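You operate a simulated robot arm through the tools that you are given. There is no shell and no other tool. Be economical: measure what you need, move in short steps, check, and stop when the job is done.

Carry out the task below with a simulated robot arm. There is one attempt and no reset: what you move stays moved.

TASK
Switch the switch of the yellow meter on.

It is judged by the outcome, as a careful person would: the job done as asked, and still so three seconds after it is handed in. It fails if anything else is knocked over, pushed out of place, dropped, spilled or broken.

THE ROBOT
A 6-joint arm with a two-finger parallel gripper, fixed in place. Base frame: the origin is at the foot of the arm, x ahead of it, y to its left, z up. Lengths are in m, angles in degrees, forces in N, time in s.
With the tool pointing down near the work surface it reaches from about 0.24 to 0.64 m from the base axis. Its first joint turns from -66.0 to 66.0 degrees. Payload 2.7 kg.
Tool frame: the origin (TCP) lies between the finger pads and is the grasp point; the fingertips stand 0.023 m ahead of it; z points along the fingers, y is the line along which they close. The gripper opens to 0.094 m. The fingers are 0.038 m wide and 0.01 m thick; the gripper's body (0.054 by 0.096 m) begins 0.039 m behind the TCP.
Orientation is told as [roll, pitch, yaw] about the base's x, y, z axes, in that order, counted from this pose: with the fingers straight down and closing along the base's y, the tool's x points along the base's -x, its y along +y and its z along -z.

THE INTERFACE
- The arm moves only by the tool play_rows. Its argument "increments" is a list of rows, each a list of 3 entries, a list of its own where there are three numbers: the shift along the base's x, y, z in units of 40 mm (1.0 is 40 mm), then the turn, a rotation vector about the base's x, y, z in units of 8 degrees (1.0 is 8 degrees), then the gripper command, from -1 (fully open) to 1 (shut), values between in proportion. In form: [[[tx, ty, tz], [ax, ay, az], jaw], ...]. A call has 1 to 12 rows; each row shifts and turns the commanded pose from where the row before left it. A call with a number of a shift or a turn outside -1 to 1 is refused whole. A row lasts 0.2 s, in which the tool goes at most 0.05 m and 8.6 degrees; a call with a longer step from one row to the next is refused whole, and so is a gripper value outside its range. A pose out of reach is approached as far as the arm can. The call stops where the force on the tool passes 40 N (or 10 N more than at its start, if that is more) or the arm is blocked; 0.2 s more then pass. The fingers move at their own pace (about 0.045 m/s each) and stop on an object; they squeeze with about 24 N. The grip force told is the motor's: it shows also when the fingers shut on nothing. Time passes only in rows, and 0.2 s behind the last, so rows that do not move let the fingers close. It gives the time, the measured TCP pose, the force on the tool (base axes), the opening and the grip force at its end, in the units of the frame above (readings bear some noise).
- Cameras (640 x 400 px; columns grow to the right, rows downward): "scene" is fixed at [0.0588, -0.418, 1.4135]; the picture's right is [0.91, -0.40, 0.00], its down [-0.19, -0.44, -0.88] and it looks along [0.35, 0.80, -0.48] (base axes); focal length 370 px, centre (320, 200). "wrist" rides on the gripper at [-0.039, 0, -0.044] in the tool frame; the picture's right is [0.00, -1.00, 0.00], its down [0.97, 0.00, -0.24] and it looks along [0.24, 0.00, 0.97] (tool axes); focal length 218 px, centre (320, 200).
- camera(camera): a new picture of that camera. No time passes.
- point_at(camera, pixels): for up to 12 pixels [column, row] of the newest picture of that camera ("zoom" is the newest enlarged one), the place [x, y, z] in the base frame of the surface seen there, good to about 0.002 m. No time passes.
- inspect(camera, box): a new picture of the part [left, top, right, bottom] of that camera's present view, enlarged. No time passes.
- hand_in(): hands the job in; it is judged then, once.

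Work in short steps. Measure before you move; look again where a grasp or a placing could have gone wrong, and mend it. You have 60 turns and 30 pictures in all, the two below and enlarged ones among them. Open the gripper and draw the arm clear of the work before you hand the job in, unless the task says otherwise; then end with one line.

The tools are called as a command line: name --argument value ..., lists and objects as JSON in quotes. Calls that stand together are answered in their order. play_rows: Moves the arm, as the interface text tells. Its arguments: {"type":"object","properties":{"increments":{"type":"array","items":{"type":"array"}}},"required":["increments"]} The other tools are called the same way: camera (camera) takes a picture; point_at (camera, pixels) gives the place of the surface under pixels of a picture; inspect (camera, box) takes an enlarged picture of a part of a camera's view; hand_in () hands the job in.

At the start:

```text
time: 0.0
ee_pos: [0.3246, 0.0854, 1.1372]
ee_rot: [0.0, 0.0, 0.0]
ft_force: [-0.2, -0.1, -0.3]
width: 0.0941
grip_force: 0.1
```

scene: 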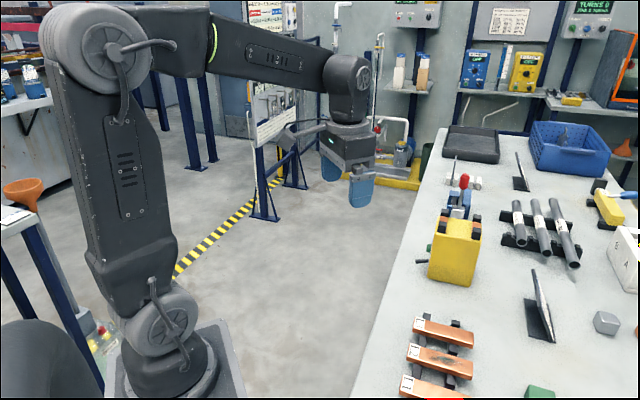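
wrist: 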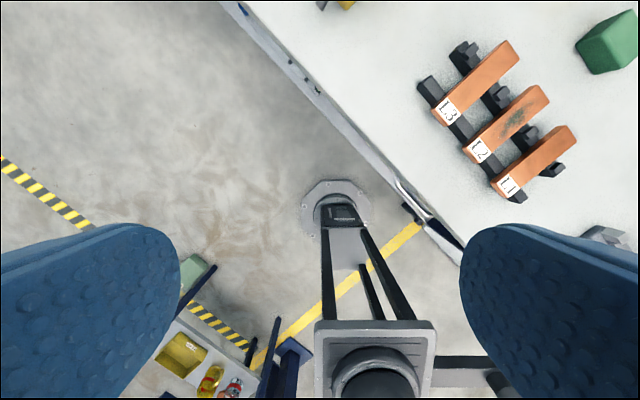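

The scene shows a yellow box at about (455,250) with a possible lever at (425,260), and another yellow device at (610,205). I enlarge both.

inspect --camera "scene" --box '[400, 160, 520, 300]'

inspect --camera "scene" --box '[540, 150, 640, 310]'

```text
2.86 times, centred on (460, 230) of scene
```

zoom: 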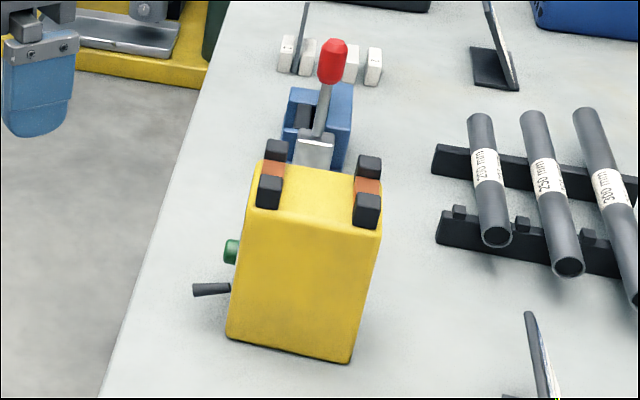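

```text
2.50 times, centred on (590, 230) of scene
```

zoom: 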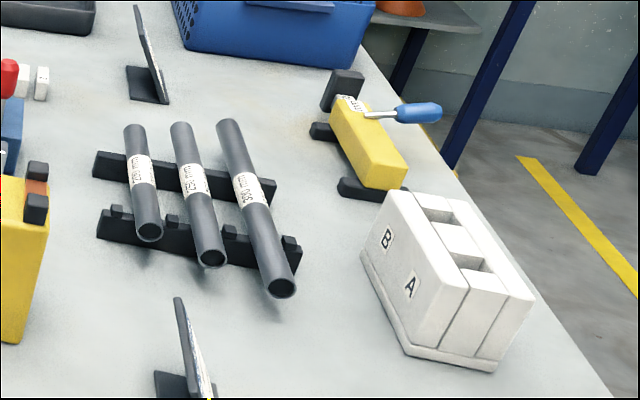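

I measure the meter and its small lever in the scene picture.

point_at --camera "scene" --pixels '[[417, 262], [422, 261], [427, 261], [429, 248], [436, 236], [479, 242], [429, 276], [469, 285], [456, 228], [441, 219], [480, 219], [464, 180]]'

```text
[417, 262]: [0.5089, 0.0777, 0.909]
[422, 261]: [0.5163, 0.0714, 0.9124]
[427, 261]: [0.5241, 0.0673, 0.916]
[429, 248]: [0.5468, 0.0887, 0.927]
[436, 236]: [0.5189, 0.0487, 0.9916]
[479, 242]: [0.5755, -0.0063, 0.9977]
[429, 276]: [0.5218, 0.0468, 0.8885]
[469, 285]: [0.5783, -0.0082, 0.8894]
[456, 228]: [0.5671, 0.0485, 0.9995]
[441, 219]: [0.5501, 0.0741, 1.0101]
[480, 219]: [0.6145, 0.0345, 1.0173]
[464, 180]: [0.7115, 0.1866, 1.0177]
```

The meter's front faces about (-0.7, 0.7), with the lever near (0.515, 0.073, 0.912) and a green button beside it. I turn the tool to look at that face with the wrist camera.

play_rows --increments '[[[0.2, 0.44, -0.05], [0, 0, -0.95], -1], [[0.2, 0.44, -0.05], [0, 0, -0.95], -1], [[0.2, 0.44, -0.05], [0, 0, -0.95], -1], [[0.2, 0.44, -0.05], [0, 0, -0.95], -1], [[0.2, 0.44, -0.05], [0, 0, -0.95], -1], [[0.2, 0.44, -0.05], [0, 0, -0.9], -1], [[0, 0, -0.1], [-0.7, -0.7, 0], -1], [[0, 0, -0.1], [-0.7, -0.7, 0], -1], [[0, 0, -0.1], [-0.7, -0.7, 0], -1], [[0, 0, -0.1], [-0.7, -0.7, 0], -1], [[0, 0, -0.1], [-0.7, -0.7, 0], -1]]'

camera --camera "wrist"

```text
time: 2.4
ee_pos: [0.373, 0.192, 1.1073]
ee_rot: [0.2, -39.8, -45.5]
ft_force: [-0.2, -0.3, 0.1]
width: 0.0942
grip_force: 0.0
```

```text
25 pictures are left
```

wrist: 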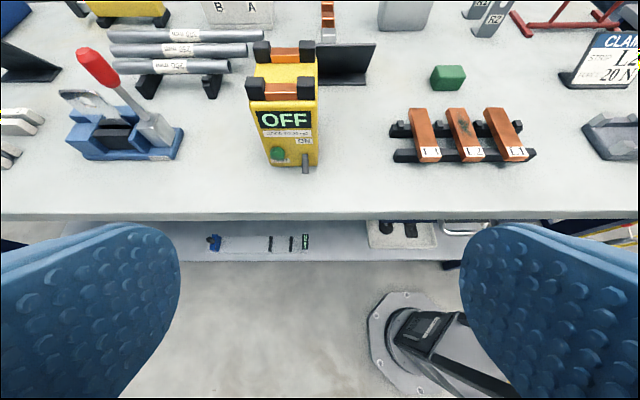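

The display reads OFF; the lever is at (305,162). I enlarge it.

inspect --camera "wrist" --box '[230, 90, 342, 180]'

```text
4.44 times, centred on (286, 135) of wrist
```

zoom: 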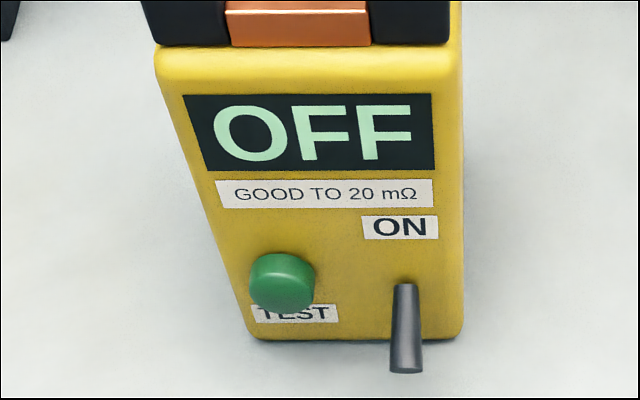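

ON is above the lever, so it must be flipped up. I measure lever, button and face from this view.

point_at --camera "zoom" --pixels '[[404, 290], [405, 325], [406, 350], [406, 367], [360, 280], [445, 280], [400, 227], [282, 290], [312, 280], [260, 220], [430, 325], [200, 110]]'

point_at --camera "wrist" --pixels '[[300, 205], [300, 212], [240, 205], [360, 205]]'

```text
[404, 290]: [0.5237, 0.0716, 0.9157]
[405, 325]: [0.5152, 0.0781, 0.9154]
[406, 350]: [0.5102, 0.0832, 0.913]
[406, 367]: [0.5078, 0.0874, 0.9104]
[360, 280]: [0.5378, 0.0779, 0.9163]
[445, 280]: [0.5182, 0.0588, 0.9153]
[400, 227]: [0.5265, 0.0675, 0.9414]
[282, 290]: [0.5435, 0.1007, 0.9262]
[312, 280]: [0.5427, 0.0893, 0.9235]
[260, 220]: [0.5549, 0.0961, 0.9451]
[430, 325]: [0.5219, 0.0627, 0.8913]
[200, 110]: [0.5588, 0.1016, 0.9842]
```

```text
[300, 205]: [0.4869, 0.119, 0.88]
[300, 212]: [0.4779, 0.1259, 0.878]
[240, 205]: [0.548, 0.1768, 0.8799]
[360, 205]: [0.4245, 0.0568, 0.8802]
```

The lever axis runs along the face normal (-0.70, 0.715). I'll tilt the hand near horizontal, narrow the jaws to about 24 mm (to clear the green button) and stop well back from it.

play_rows --increments '[[[0.2, -0.1, -0.6], [-0.62, -0.62, 0], 0.49], [[0.3, -0.15, -0.7], [-0.62, -0.62, 0], 0.49], [[0.35, -0.2, -0.7], [-0.62, -0.62, 0], 0.49], [[0.35, -0.2, -0.7], [-0.62, -0.62, 0], 0.49], [[0.4, -0.2, -0.7], [-0.62, -0.62, 0], 0.49], [[0, 0, 0], [0, 0, 0], 0.49]]'

camera --camera "wrist"

camera --camera "scene"

```text
time: 3.8
ee_pos: [0.4385, 0.1563, 0.9718]
ee_rot: [1.0, -74.8, -45.9]
ft_force: [0.0, -0.2, -0.3]
width: 0.024
grip_force: 0.1
```

```text
23 pictures are left
```

wrist: 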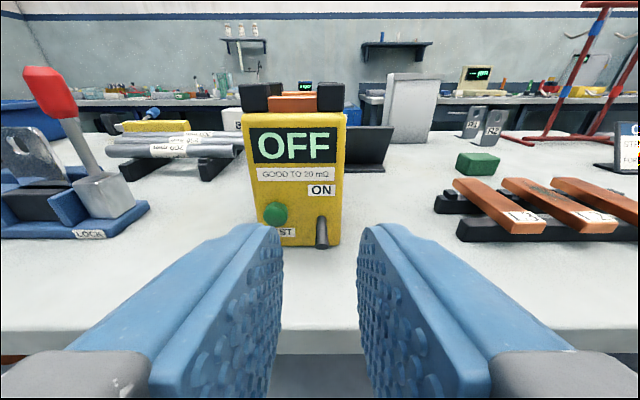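

```text
22 pictures are left
```

scene: 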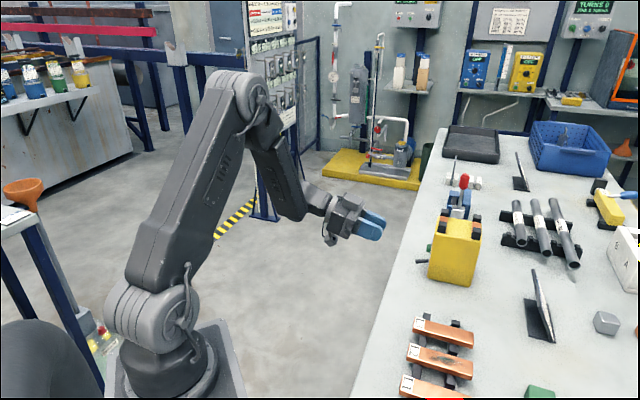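

Good alignment: the lever sits at (322,232), image-centred between the fingers. I remeasure it from here.

point_at --camera "wrist" --pixels '[[322, 220], [322, 230], [323, 244], [310, 225], [335, 225], [274, 216], [320, 190]]'

```text
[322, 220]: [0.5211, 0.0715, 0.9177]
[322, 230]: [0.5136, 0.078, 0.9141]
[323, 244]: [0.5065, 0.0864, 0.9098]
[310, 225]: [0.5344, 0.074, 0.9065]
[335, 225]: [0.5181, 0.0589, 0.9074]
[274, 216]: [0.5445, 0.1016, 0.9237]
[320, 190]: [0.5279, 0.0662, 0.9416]
```

I lower and advance to the lever, fingers straddling it.

play_rows --increments '[[[0.2, -0.2, -0.5], [0, 0, 0], 0.49], [[0.35, -0.35, -0.5], [0, 0, 0], 0.49], [[0.35, -0.35, -0.2], [0, 0, 0], 0.49], [[0.3, -0.3, 0], [0, 0, 0], 0.49], [[0.2, -0.2, 0], [0, 0, 0], 0.49], [[0.1, -0.1, 0], [0, 0, 0], 0.49]]'

camera --camera "wrist"

```text
time: 5.2
ee_pos: [0.4985, 0.0957, 0.9217]
ee_rot: [0.7, -74.8, -45.8]
ft_force: [-0.2, -0.2, -0.2]
width: 0.0243
grip_force: 0.1
```

```text
21 pictures are left
```

wrist: 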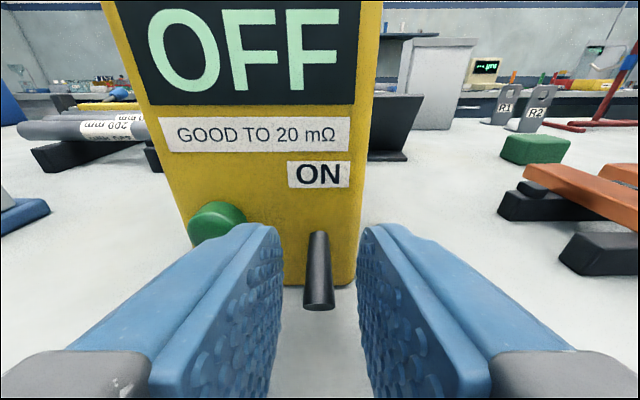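

The lever is between the pads and clear of the button. I advance about 5 mm more and close.

play_rows --increments '[[[0.09, -0.1, 0], [0, 0, 0], 0.49], [[0, 0, 0], [0, 0, 0], 0.75], [[0, 0, 0], [0, 0, 0], 1], [[0, 0, 0], [0, 0, 0], 1]]'

camera --camera "wrist"

```text
time: 6.2
ee_pos: [0.501, 0.0925, 0.9224]
ee_rot: [0.9, -74.6, -45.9]
ft_force: [2.0, 1.3, 0.1]
width: 0.0088
grip_force: 23.9
```

```text
20 pictures are left
```

wrist: 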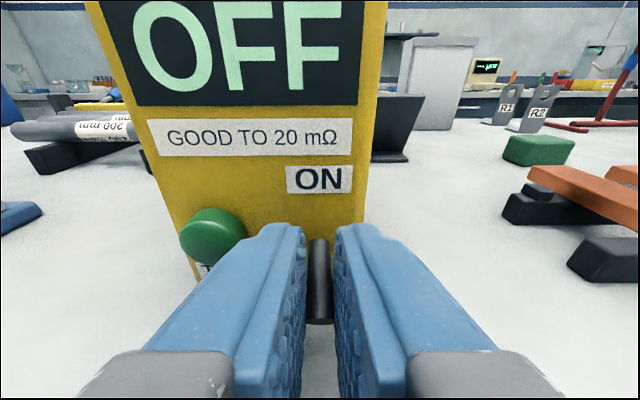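

The lever is held (width 8.8 mm). I raise slowly and check.

play_rows --increments '[[[0, 0, 0.08], [0, 0, 0], 1], [[0, 0, 0.08], [0, 0, 0], 1], [[0, 0, 0.08], [0, 0, 0], 1], [[0, 0, 0.08], [0, 0, 0], 1]]'

camera --camera "wrist"

```text
time: 7.2
ee_pos: [0.4999, 0.0932, 0.935]
ee_rot: [0.9, -74.7, -45.8]
ft_force: [0.5, -0.5, -4.4]
width: 0.0085
grip_force: 24.1
```

```text
19 pictures are left
```

wrist: 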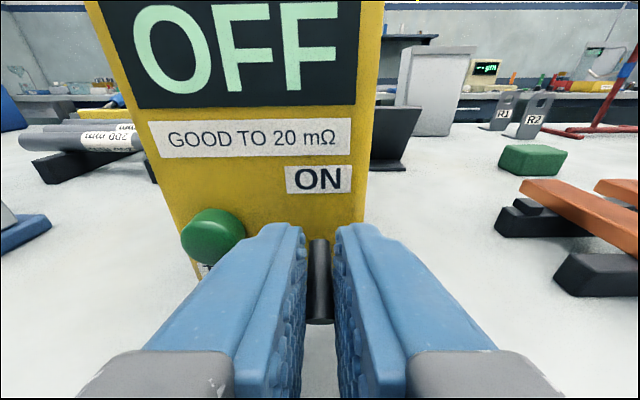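

The meter's view hasn't changed relative to the hand while the background shifted: the meter is being lifted. I lower it straight back and check.

play_rows --increments '[[[0, 0, -0.08], [0, 0, 0], 1], [[0, 0, -0.08], [0, 0, 0], 1], [[0, 0, -0.08], [0, 0, 0], 1], [[0, 0, -0.06], [0, 0, 0], 1]]'

inspect --camera "scene" --box '[380, 180, 520, 300]'

camera --camera "wrist"

```text
time: 8.2
ee_pos: [0.5004, 0.0927, 0.9238]
ee_rot: [1.4, -74.8, -46.3]
ft_force: [-1.2, -0.6, 0.1]
width: 0.0085
grip_force: 23.4
```

```text
3.33 times, centred on (450, 240) of scene
```

zoom: 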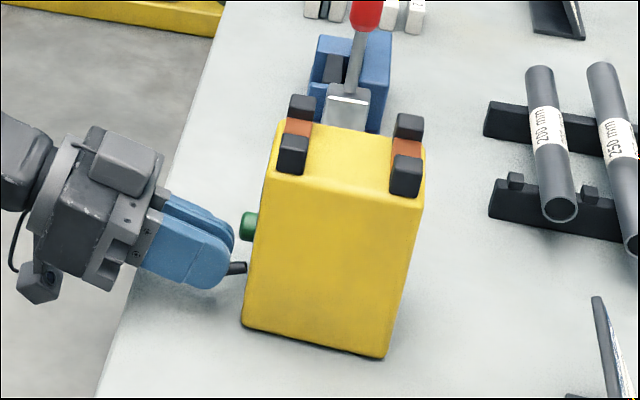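

```text
17 pictures are left
```

wrist: 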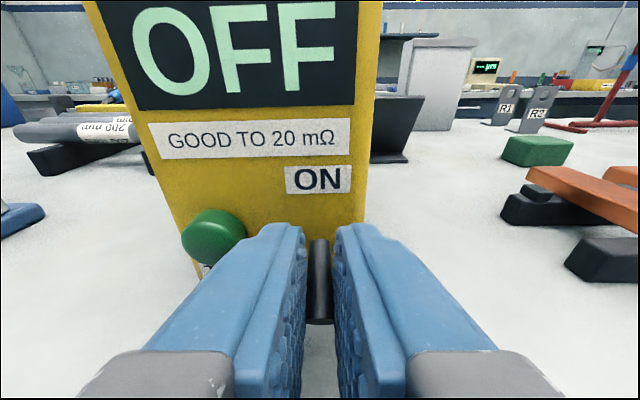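

The meter is back down, lever still gripped. Straight lifting drags the meter, so I'll instead turn the hand about the lever's pivot (face at (0.526,0.0665,0.916)) by 16° and look.

play_rows --increments '[[[0.013, -0.013, 0.055], [0.35, 0.35, 0], 1], [[0.015, -0.015, 0.058], [0.35, 0.35, 0], 1], [[0.018, -0.018, 0.058], [0.35, 0.35, 0], 1], [[0.02, -0.02, 0.056], [0.35, 0.35, 0], 1]]'

camera --camera "wrist"

inspect --camera "scene" --box '[380, 180, 520, 300]'

```text
time: 9.2
ee_pos: [0.5031, 0.0898, 0.9314]
ee_rot: [0.6, -58.9, -45.5]
ft_force: [-3.0, 1.2, 6.2]
width: 0.0084
grip_force: 24.4
```

```text
16 pictures are left
```

wrist: 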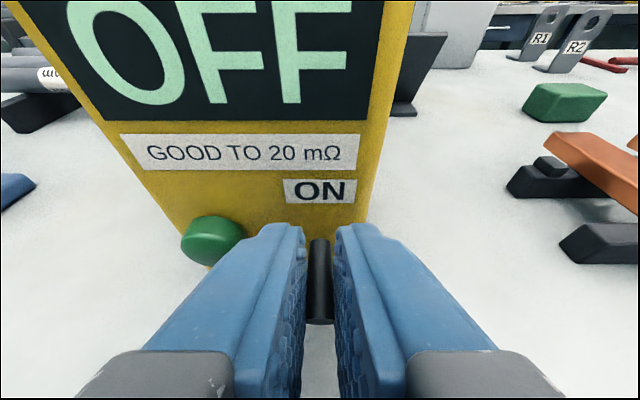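

```text
3.33 times, centred on (450, 240) of scene
```

zoom: 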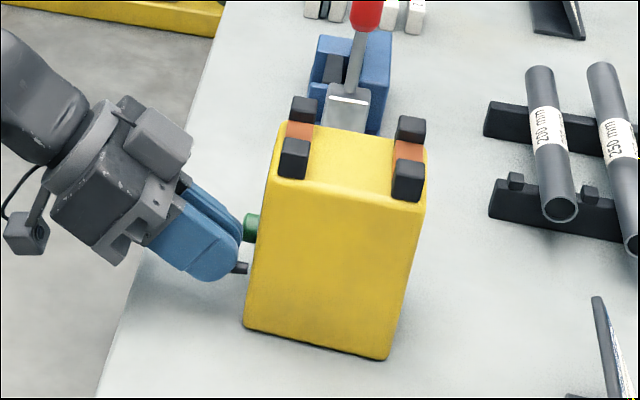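

The lever turned while the meter stayed put. The finger's upper corner is now near the face, so I release, back off, and look, then regrip lower and more level.

play_rows --increments '[[[0, 0, 0], [0, 0, 0], 0.49], [[0, 0, 0], [0, 0, 0], 0.49], [[-0.3, 0.3, 0], [0, 0, 0], 0.49], [[-0.4, 0.4, 0], [-0.7, -0.7, 0], 0.49], [[-0.4, 0.4, 0], [-0.7, -0.7, 0], 0.49], [[0, 0, 0], [-0.7, -0.7, 0], 0.49], [[0, 0, 0], [-0.4, -0.4, 0], 0.49]]'

camera --camera "wrist"

```text
time: 10.8
ee_pos: [0.4604, 0.1347, 0.9309]
ee_rot: [6.3, -87.3, -51.4]
ft_force: [0.2, 0.6, 0.3]
width: 0.0241
grip_force: 0.0
```

```text
14 pictures are left
```

wrist: 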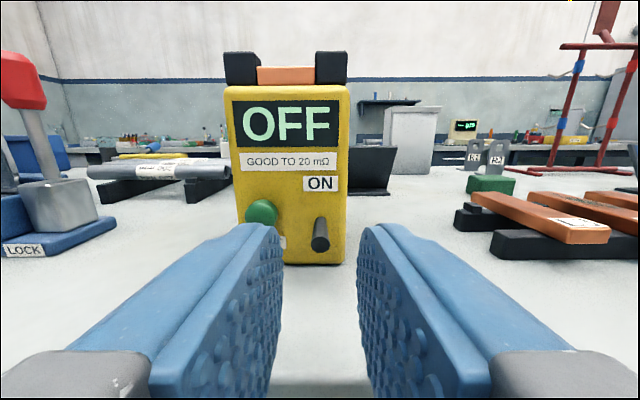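

point_at --camera "wrist" --pixels '[[320, 222], [320, 232], [321, 243], [305, 230], [338, 230], [262, 211], [313, 184], [300, 290]]'

inspect --camera "scene" --box '[380, 180, 520, 300]'

```text
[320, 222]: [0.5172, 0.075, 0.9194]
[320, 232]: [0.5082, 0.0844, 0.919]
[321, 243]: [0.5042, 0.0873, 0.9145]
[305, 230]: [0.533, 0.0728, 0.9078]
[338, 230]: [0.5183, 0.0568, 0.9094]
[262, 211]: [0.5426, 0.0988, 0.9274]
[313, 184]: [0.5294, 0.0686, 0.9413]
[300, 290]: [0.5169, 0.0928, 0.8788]
```

```text
3.33 times, centred on (450, 240) of scene
```

zoom: 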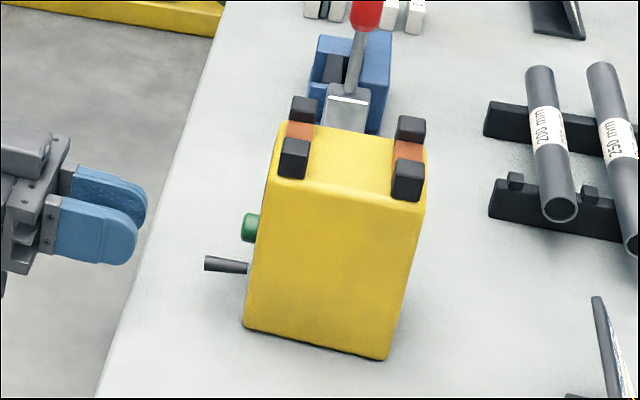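

The lever stays where left (about level, still OFF). I lower so the lever lies in the upper part of the pads, and advance.

play_rows --increments '[[[0, 0, -0.3], [0, 0, 0], 0.49], [[-0.02, -0.02, -0.3], [0, 0, 0], 0.49], [[0.3, -0.32, 0], [0, 0, 0], 0.49], [[0.4, -0.41, 0], [0, 0, 0], 0.49], [[0.3, -0.3, 0], [0, 0, 0], 0.49], [[0.1, -0.1, 0], [0, 0, 0], 0.49]]'

camera --camera "wrist"

inspect --camera "scene" --box '[380, 180, 520, 300]'

```text
time: 12.2
ee_pos: [0.5018, 0.0876, 0.9065]
ee_rot: [4.5, -87.1, -49.5]
ft_force: [0.1, -0.5, 0.2]
width: 0.0241
grip_force: 0.2
```

```text
12 pictures are left
```

wrist: 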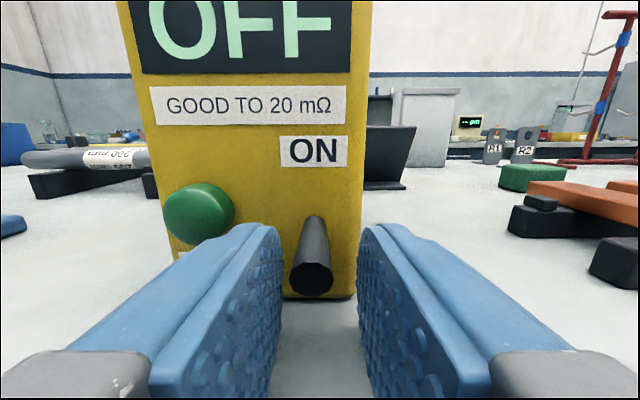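

```text
3.33 times, centred on (450, 240) of scene
```

zoom: 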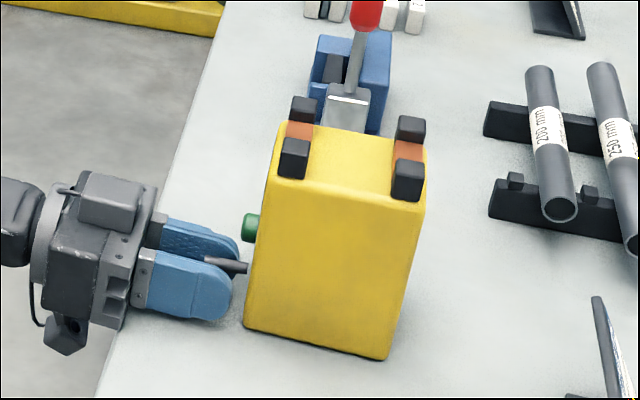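

The lever is ~2 mm left of the finger centre; I correct that and close.

play_rows --increments '[[[0.02, 0.055, 0.025], [0, 0, 0], 0.49], [[0, 0, 0], [0, 0, 0], 0.75], [[0, 0, 0], [0, 0, 0], 1], [[0, 0, 0], [0, 0, 0], 1]]'

camera --camera "wrist"

```text
time: 13.2
ee_pos: [0.5038, 0.0885, 0.908]
ee_rot: [4.5, -87.1, -49.6]
ft_force: [1.3, 0.6, 0.6]
width: 0.009
grip_force: 23.9
```

```text
10 pictures are left
```

wrist: 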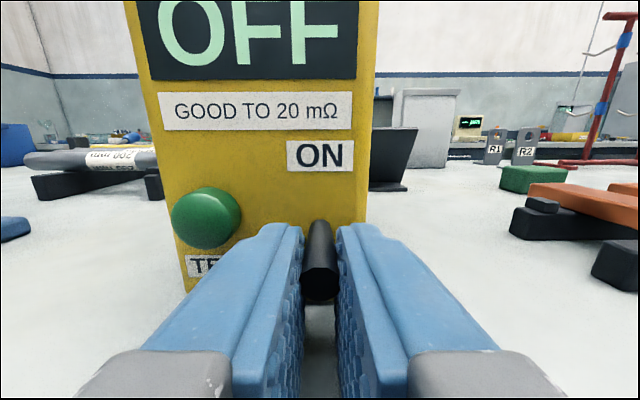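

Held (9.0 mm). I turn the hand about the pivot again, 28°.

play_rows --increments '[[[-0.007, 0.007, 0.054], [0.35, 0.35, 0], 1], [[-0.007, 0.007, 0.056], [0.35, 0.35, 0], 1], [[-0.002, 0.002, 0.057], [0.35, 0.35, 0], 1], [[-0.002, 0.002, 0.057], [0.35, 0.35, 0], 1], [[0.004, -0.004, 0.057], [0.35, 0.35, 0], 1], [[0.004, -0.004, 0.057], [0.35, 0.35, 0], 1], [[0.01, -0.01, 0.056], [0.35, 0.35, 0], 1]]'

camera --camera "wrist"

inspect --camera "scene" --box '[380, 180, 520, 300]'

```text
time: 14.8
ee_pos: [0.5025, 0.0905, 0.926]
ee_rot: [0.6, -59.6, -45.7]
ft_force: [-0.1, -1.0, 4.7]
width: 0.0093
grip_force: 24.3
```

```text
9 pictures are left
```

wrist: 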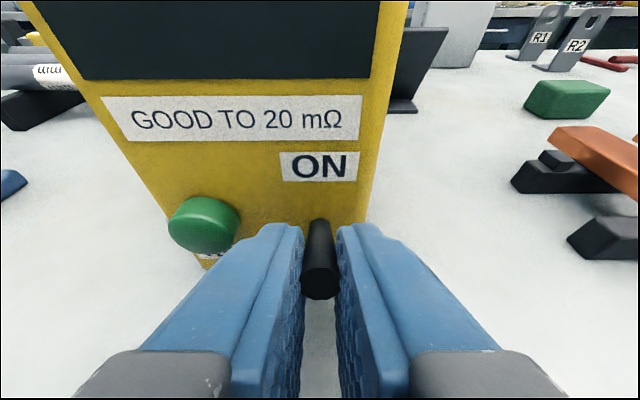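

```text
3.33 times, centred on (450, 240) of scene
```

zoom: 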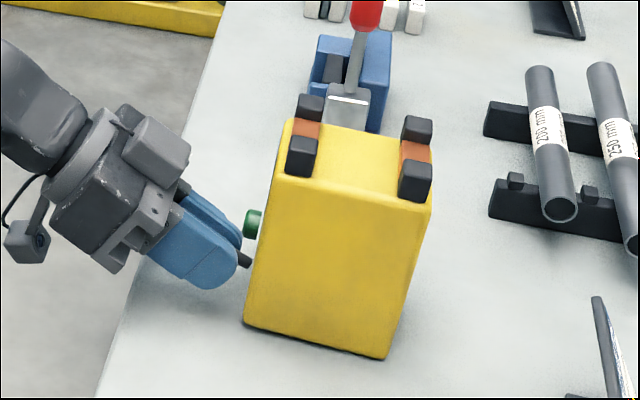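

The OFF text has vanished from the display, and the meter's top has tipped slightly back, so the lever is at its stop. I turn back a few degrees to set the meter flat, then release and back away.

play_rows --increments '[[[-0.004, 0.004, -0.025], [-0.14, -0.14, 0], 1], [[-0.004, 0.004, -0.025], [-0.14, -0.14, 0], 1], [[0, 0, 0], [0, 0, 0], 0.49], [[0, 0, 0], [0, 0, 0], 0.49], [[-0.3, 0.3, 0], [0, 0, 0], 0.49], [[-0.5, 0.5, 0], [0, 0, 0], 0.49], [[-0.6, 0.6, 0.3], [-0.35, -0.35, 0], 0.49], [[-0.4, 0.4, 0.4], [-0.35, -0.35, 0], 0.49]]'

camera --camera "wrist"

inspect --camera "scene" --box '[380, 180, 520, 300]'

```text
time: 16.6
ee_pos: [0.4306, 0.1575, 0.9496]
ee_rot: [0.7, -70.7, -45.6]
ft_force: [0.5, 0.4, 0.0]
width: 0.024
grip_force: 0.1
```

```text
7 pictures are left
```

wrist: 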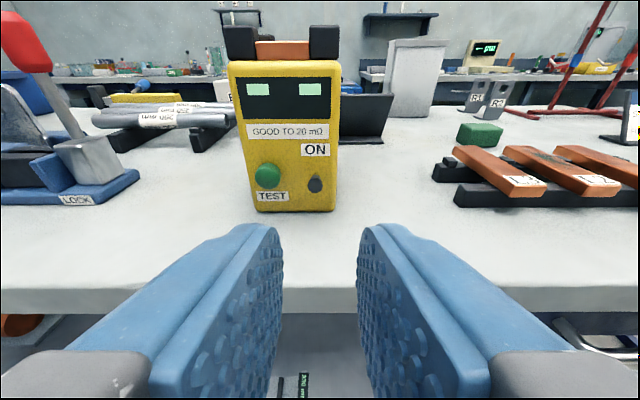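

```text
3.33 times, centred on (450, 240) of scene
```

zoom: 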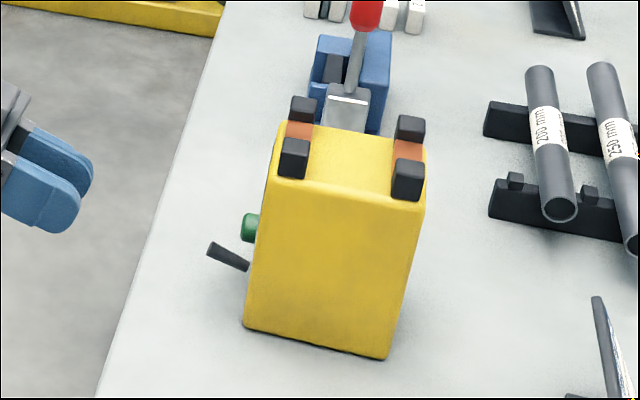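

The display now shows "– –" (on) and the meter stands where it was. I check the lever's angle for the full throw.

inspect --camera "wrist" --box '[225, 50, 345, 220]'

point_at --camera "wrist" --pixels '[[315, 178], [315, 186], [305, 188], [328, 188], [235, 70], [330, 205]]'

point_at --camera "scene" --pixels '[[443, 254], [449, 257], [453, 260]]'

```text
2.35 times, centred on (285, 135) of wrist
```

zoom: 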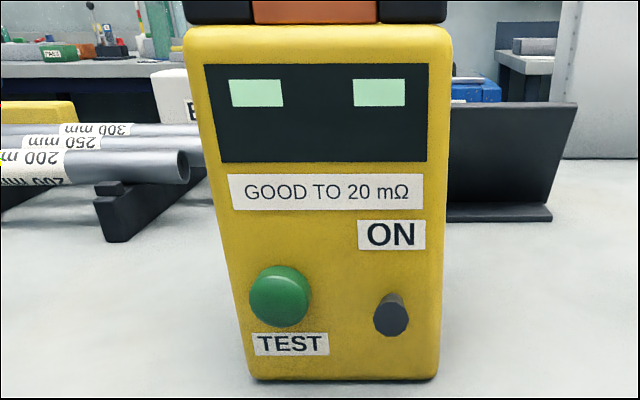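

```text
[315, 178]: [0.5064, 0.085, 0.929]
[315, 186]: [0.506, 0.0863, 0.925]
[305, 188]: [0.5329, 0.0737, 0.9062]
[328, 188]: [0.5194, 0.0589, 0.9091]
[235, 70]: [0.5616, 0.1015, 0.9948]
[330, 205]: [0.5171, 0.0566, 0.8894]
```

```text
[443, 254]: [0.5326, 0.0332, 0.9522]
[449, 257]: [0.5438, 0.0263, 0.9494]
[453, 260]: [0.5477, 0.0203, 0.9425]
```

The lever tip is at z≈0.926 (about +22°, mirroring its −21° start), and the meter shows on. I open the gripper and draw the arm clear.

play_rows --increments '[[[-0.5, 0.5, 0.5], [0, 0, 0], -1], [[-0.5, 0.5, 0.7], [0, 0, 0], -1], [[-0.2, 0.2, 0.8], [0, 0, 0], -1], [[0, 0, 0.8], [0, 0, 0], -1], [[0, 0, 0], [0, 0, 0], -1]]'

camera --camera "wrist"

```text
time: 17.8
ee_pos: [0.3839, 0.2101, 1.0636]
ee_rot: [0.7, -70.6, -45.7]
ft_force: [0.5, -0.4, -0.5]
width: 0.0942
grip_force: 0.0
```

```text
4 pictures are left
```

wrist: 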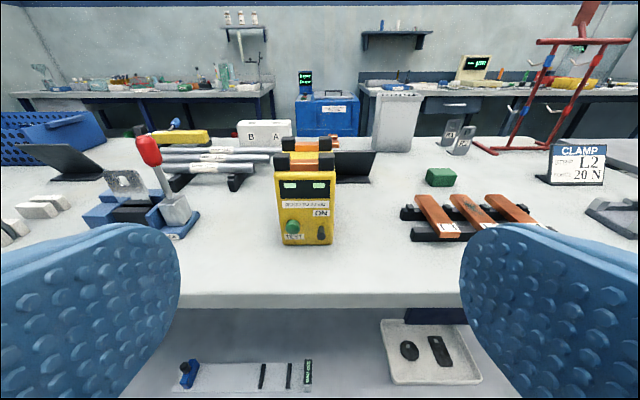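

The meter is on, nothing else has moved, and the arm is clear, so I hand in.

hand_in

```text
The job is handed in.
```

The yellow meter's switch is on: the lever is up at ON and the display changed from "OFF" to "– –". My first attempt briefly lifted the meter about 12 mm, and I lowered it straight back; it now stands upright within about 1–2 mm of where it started.
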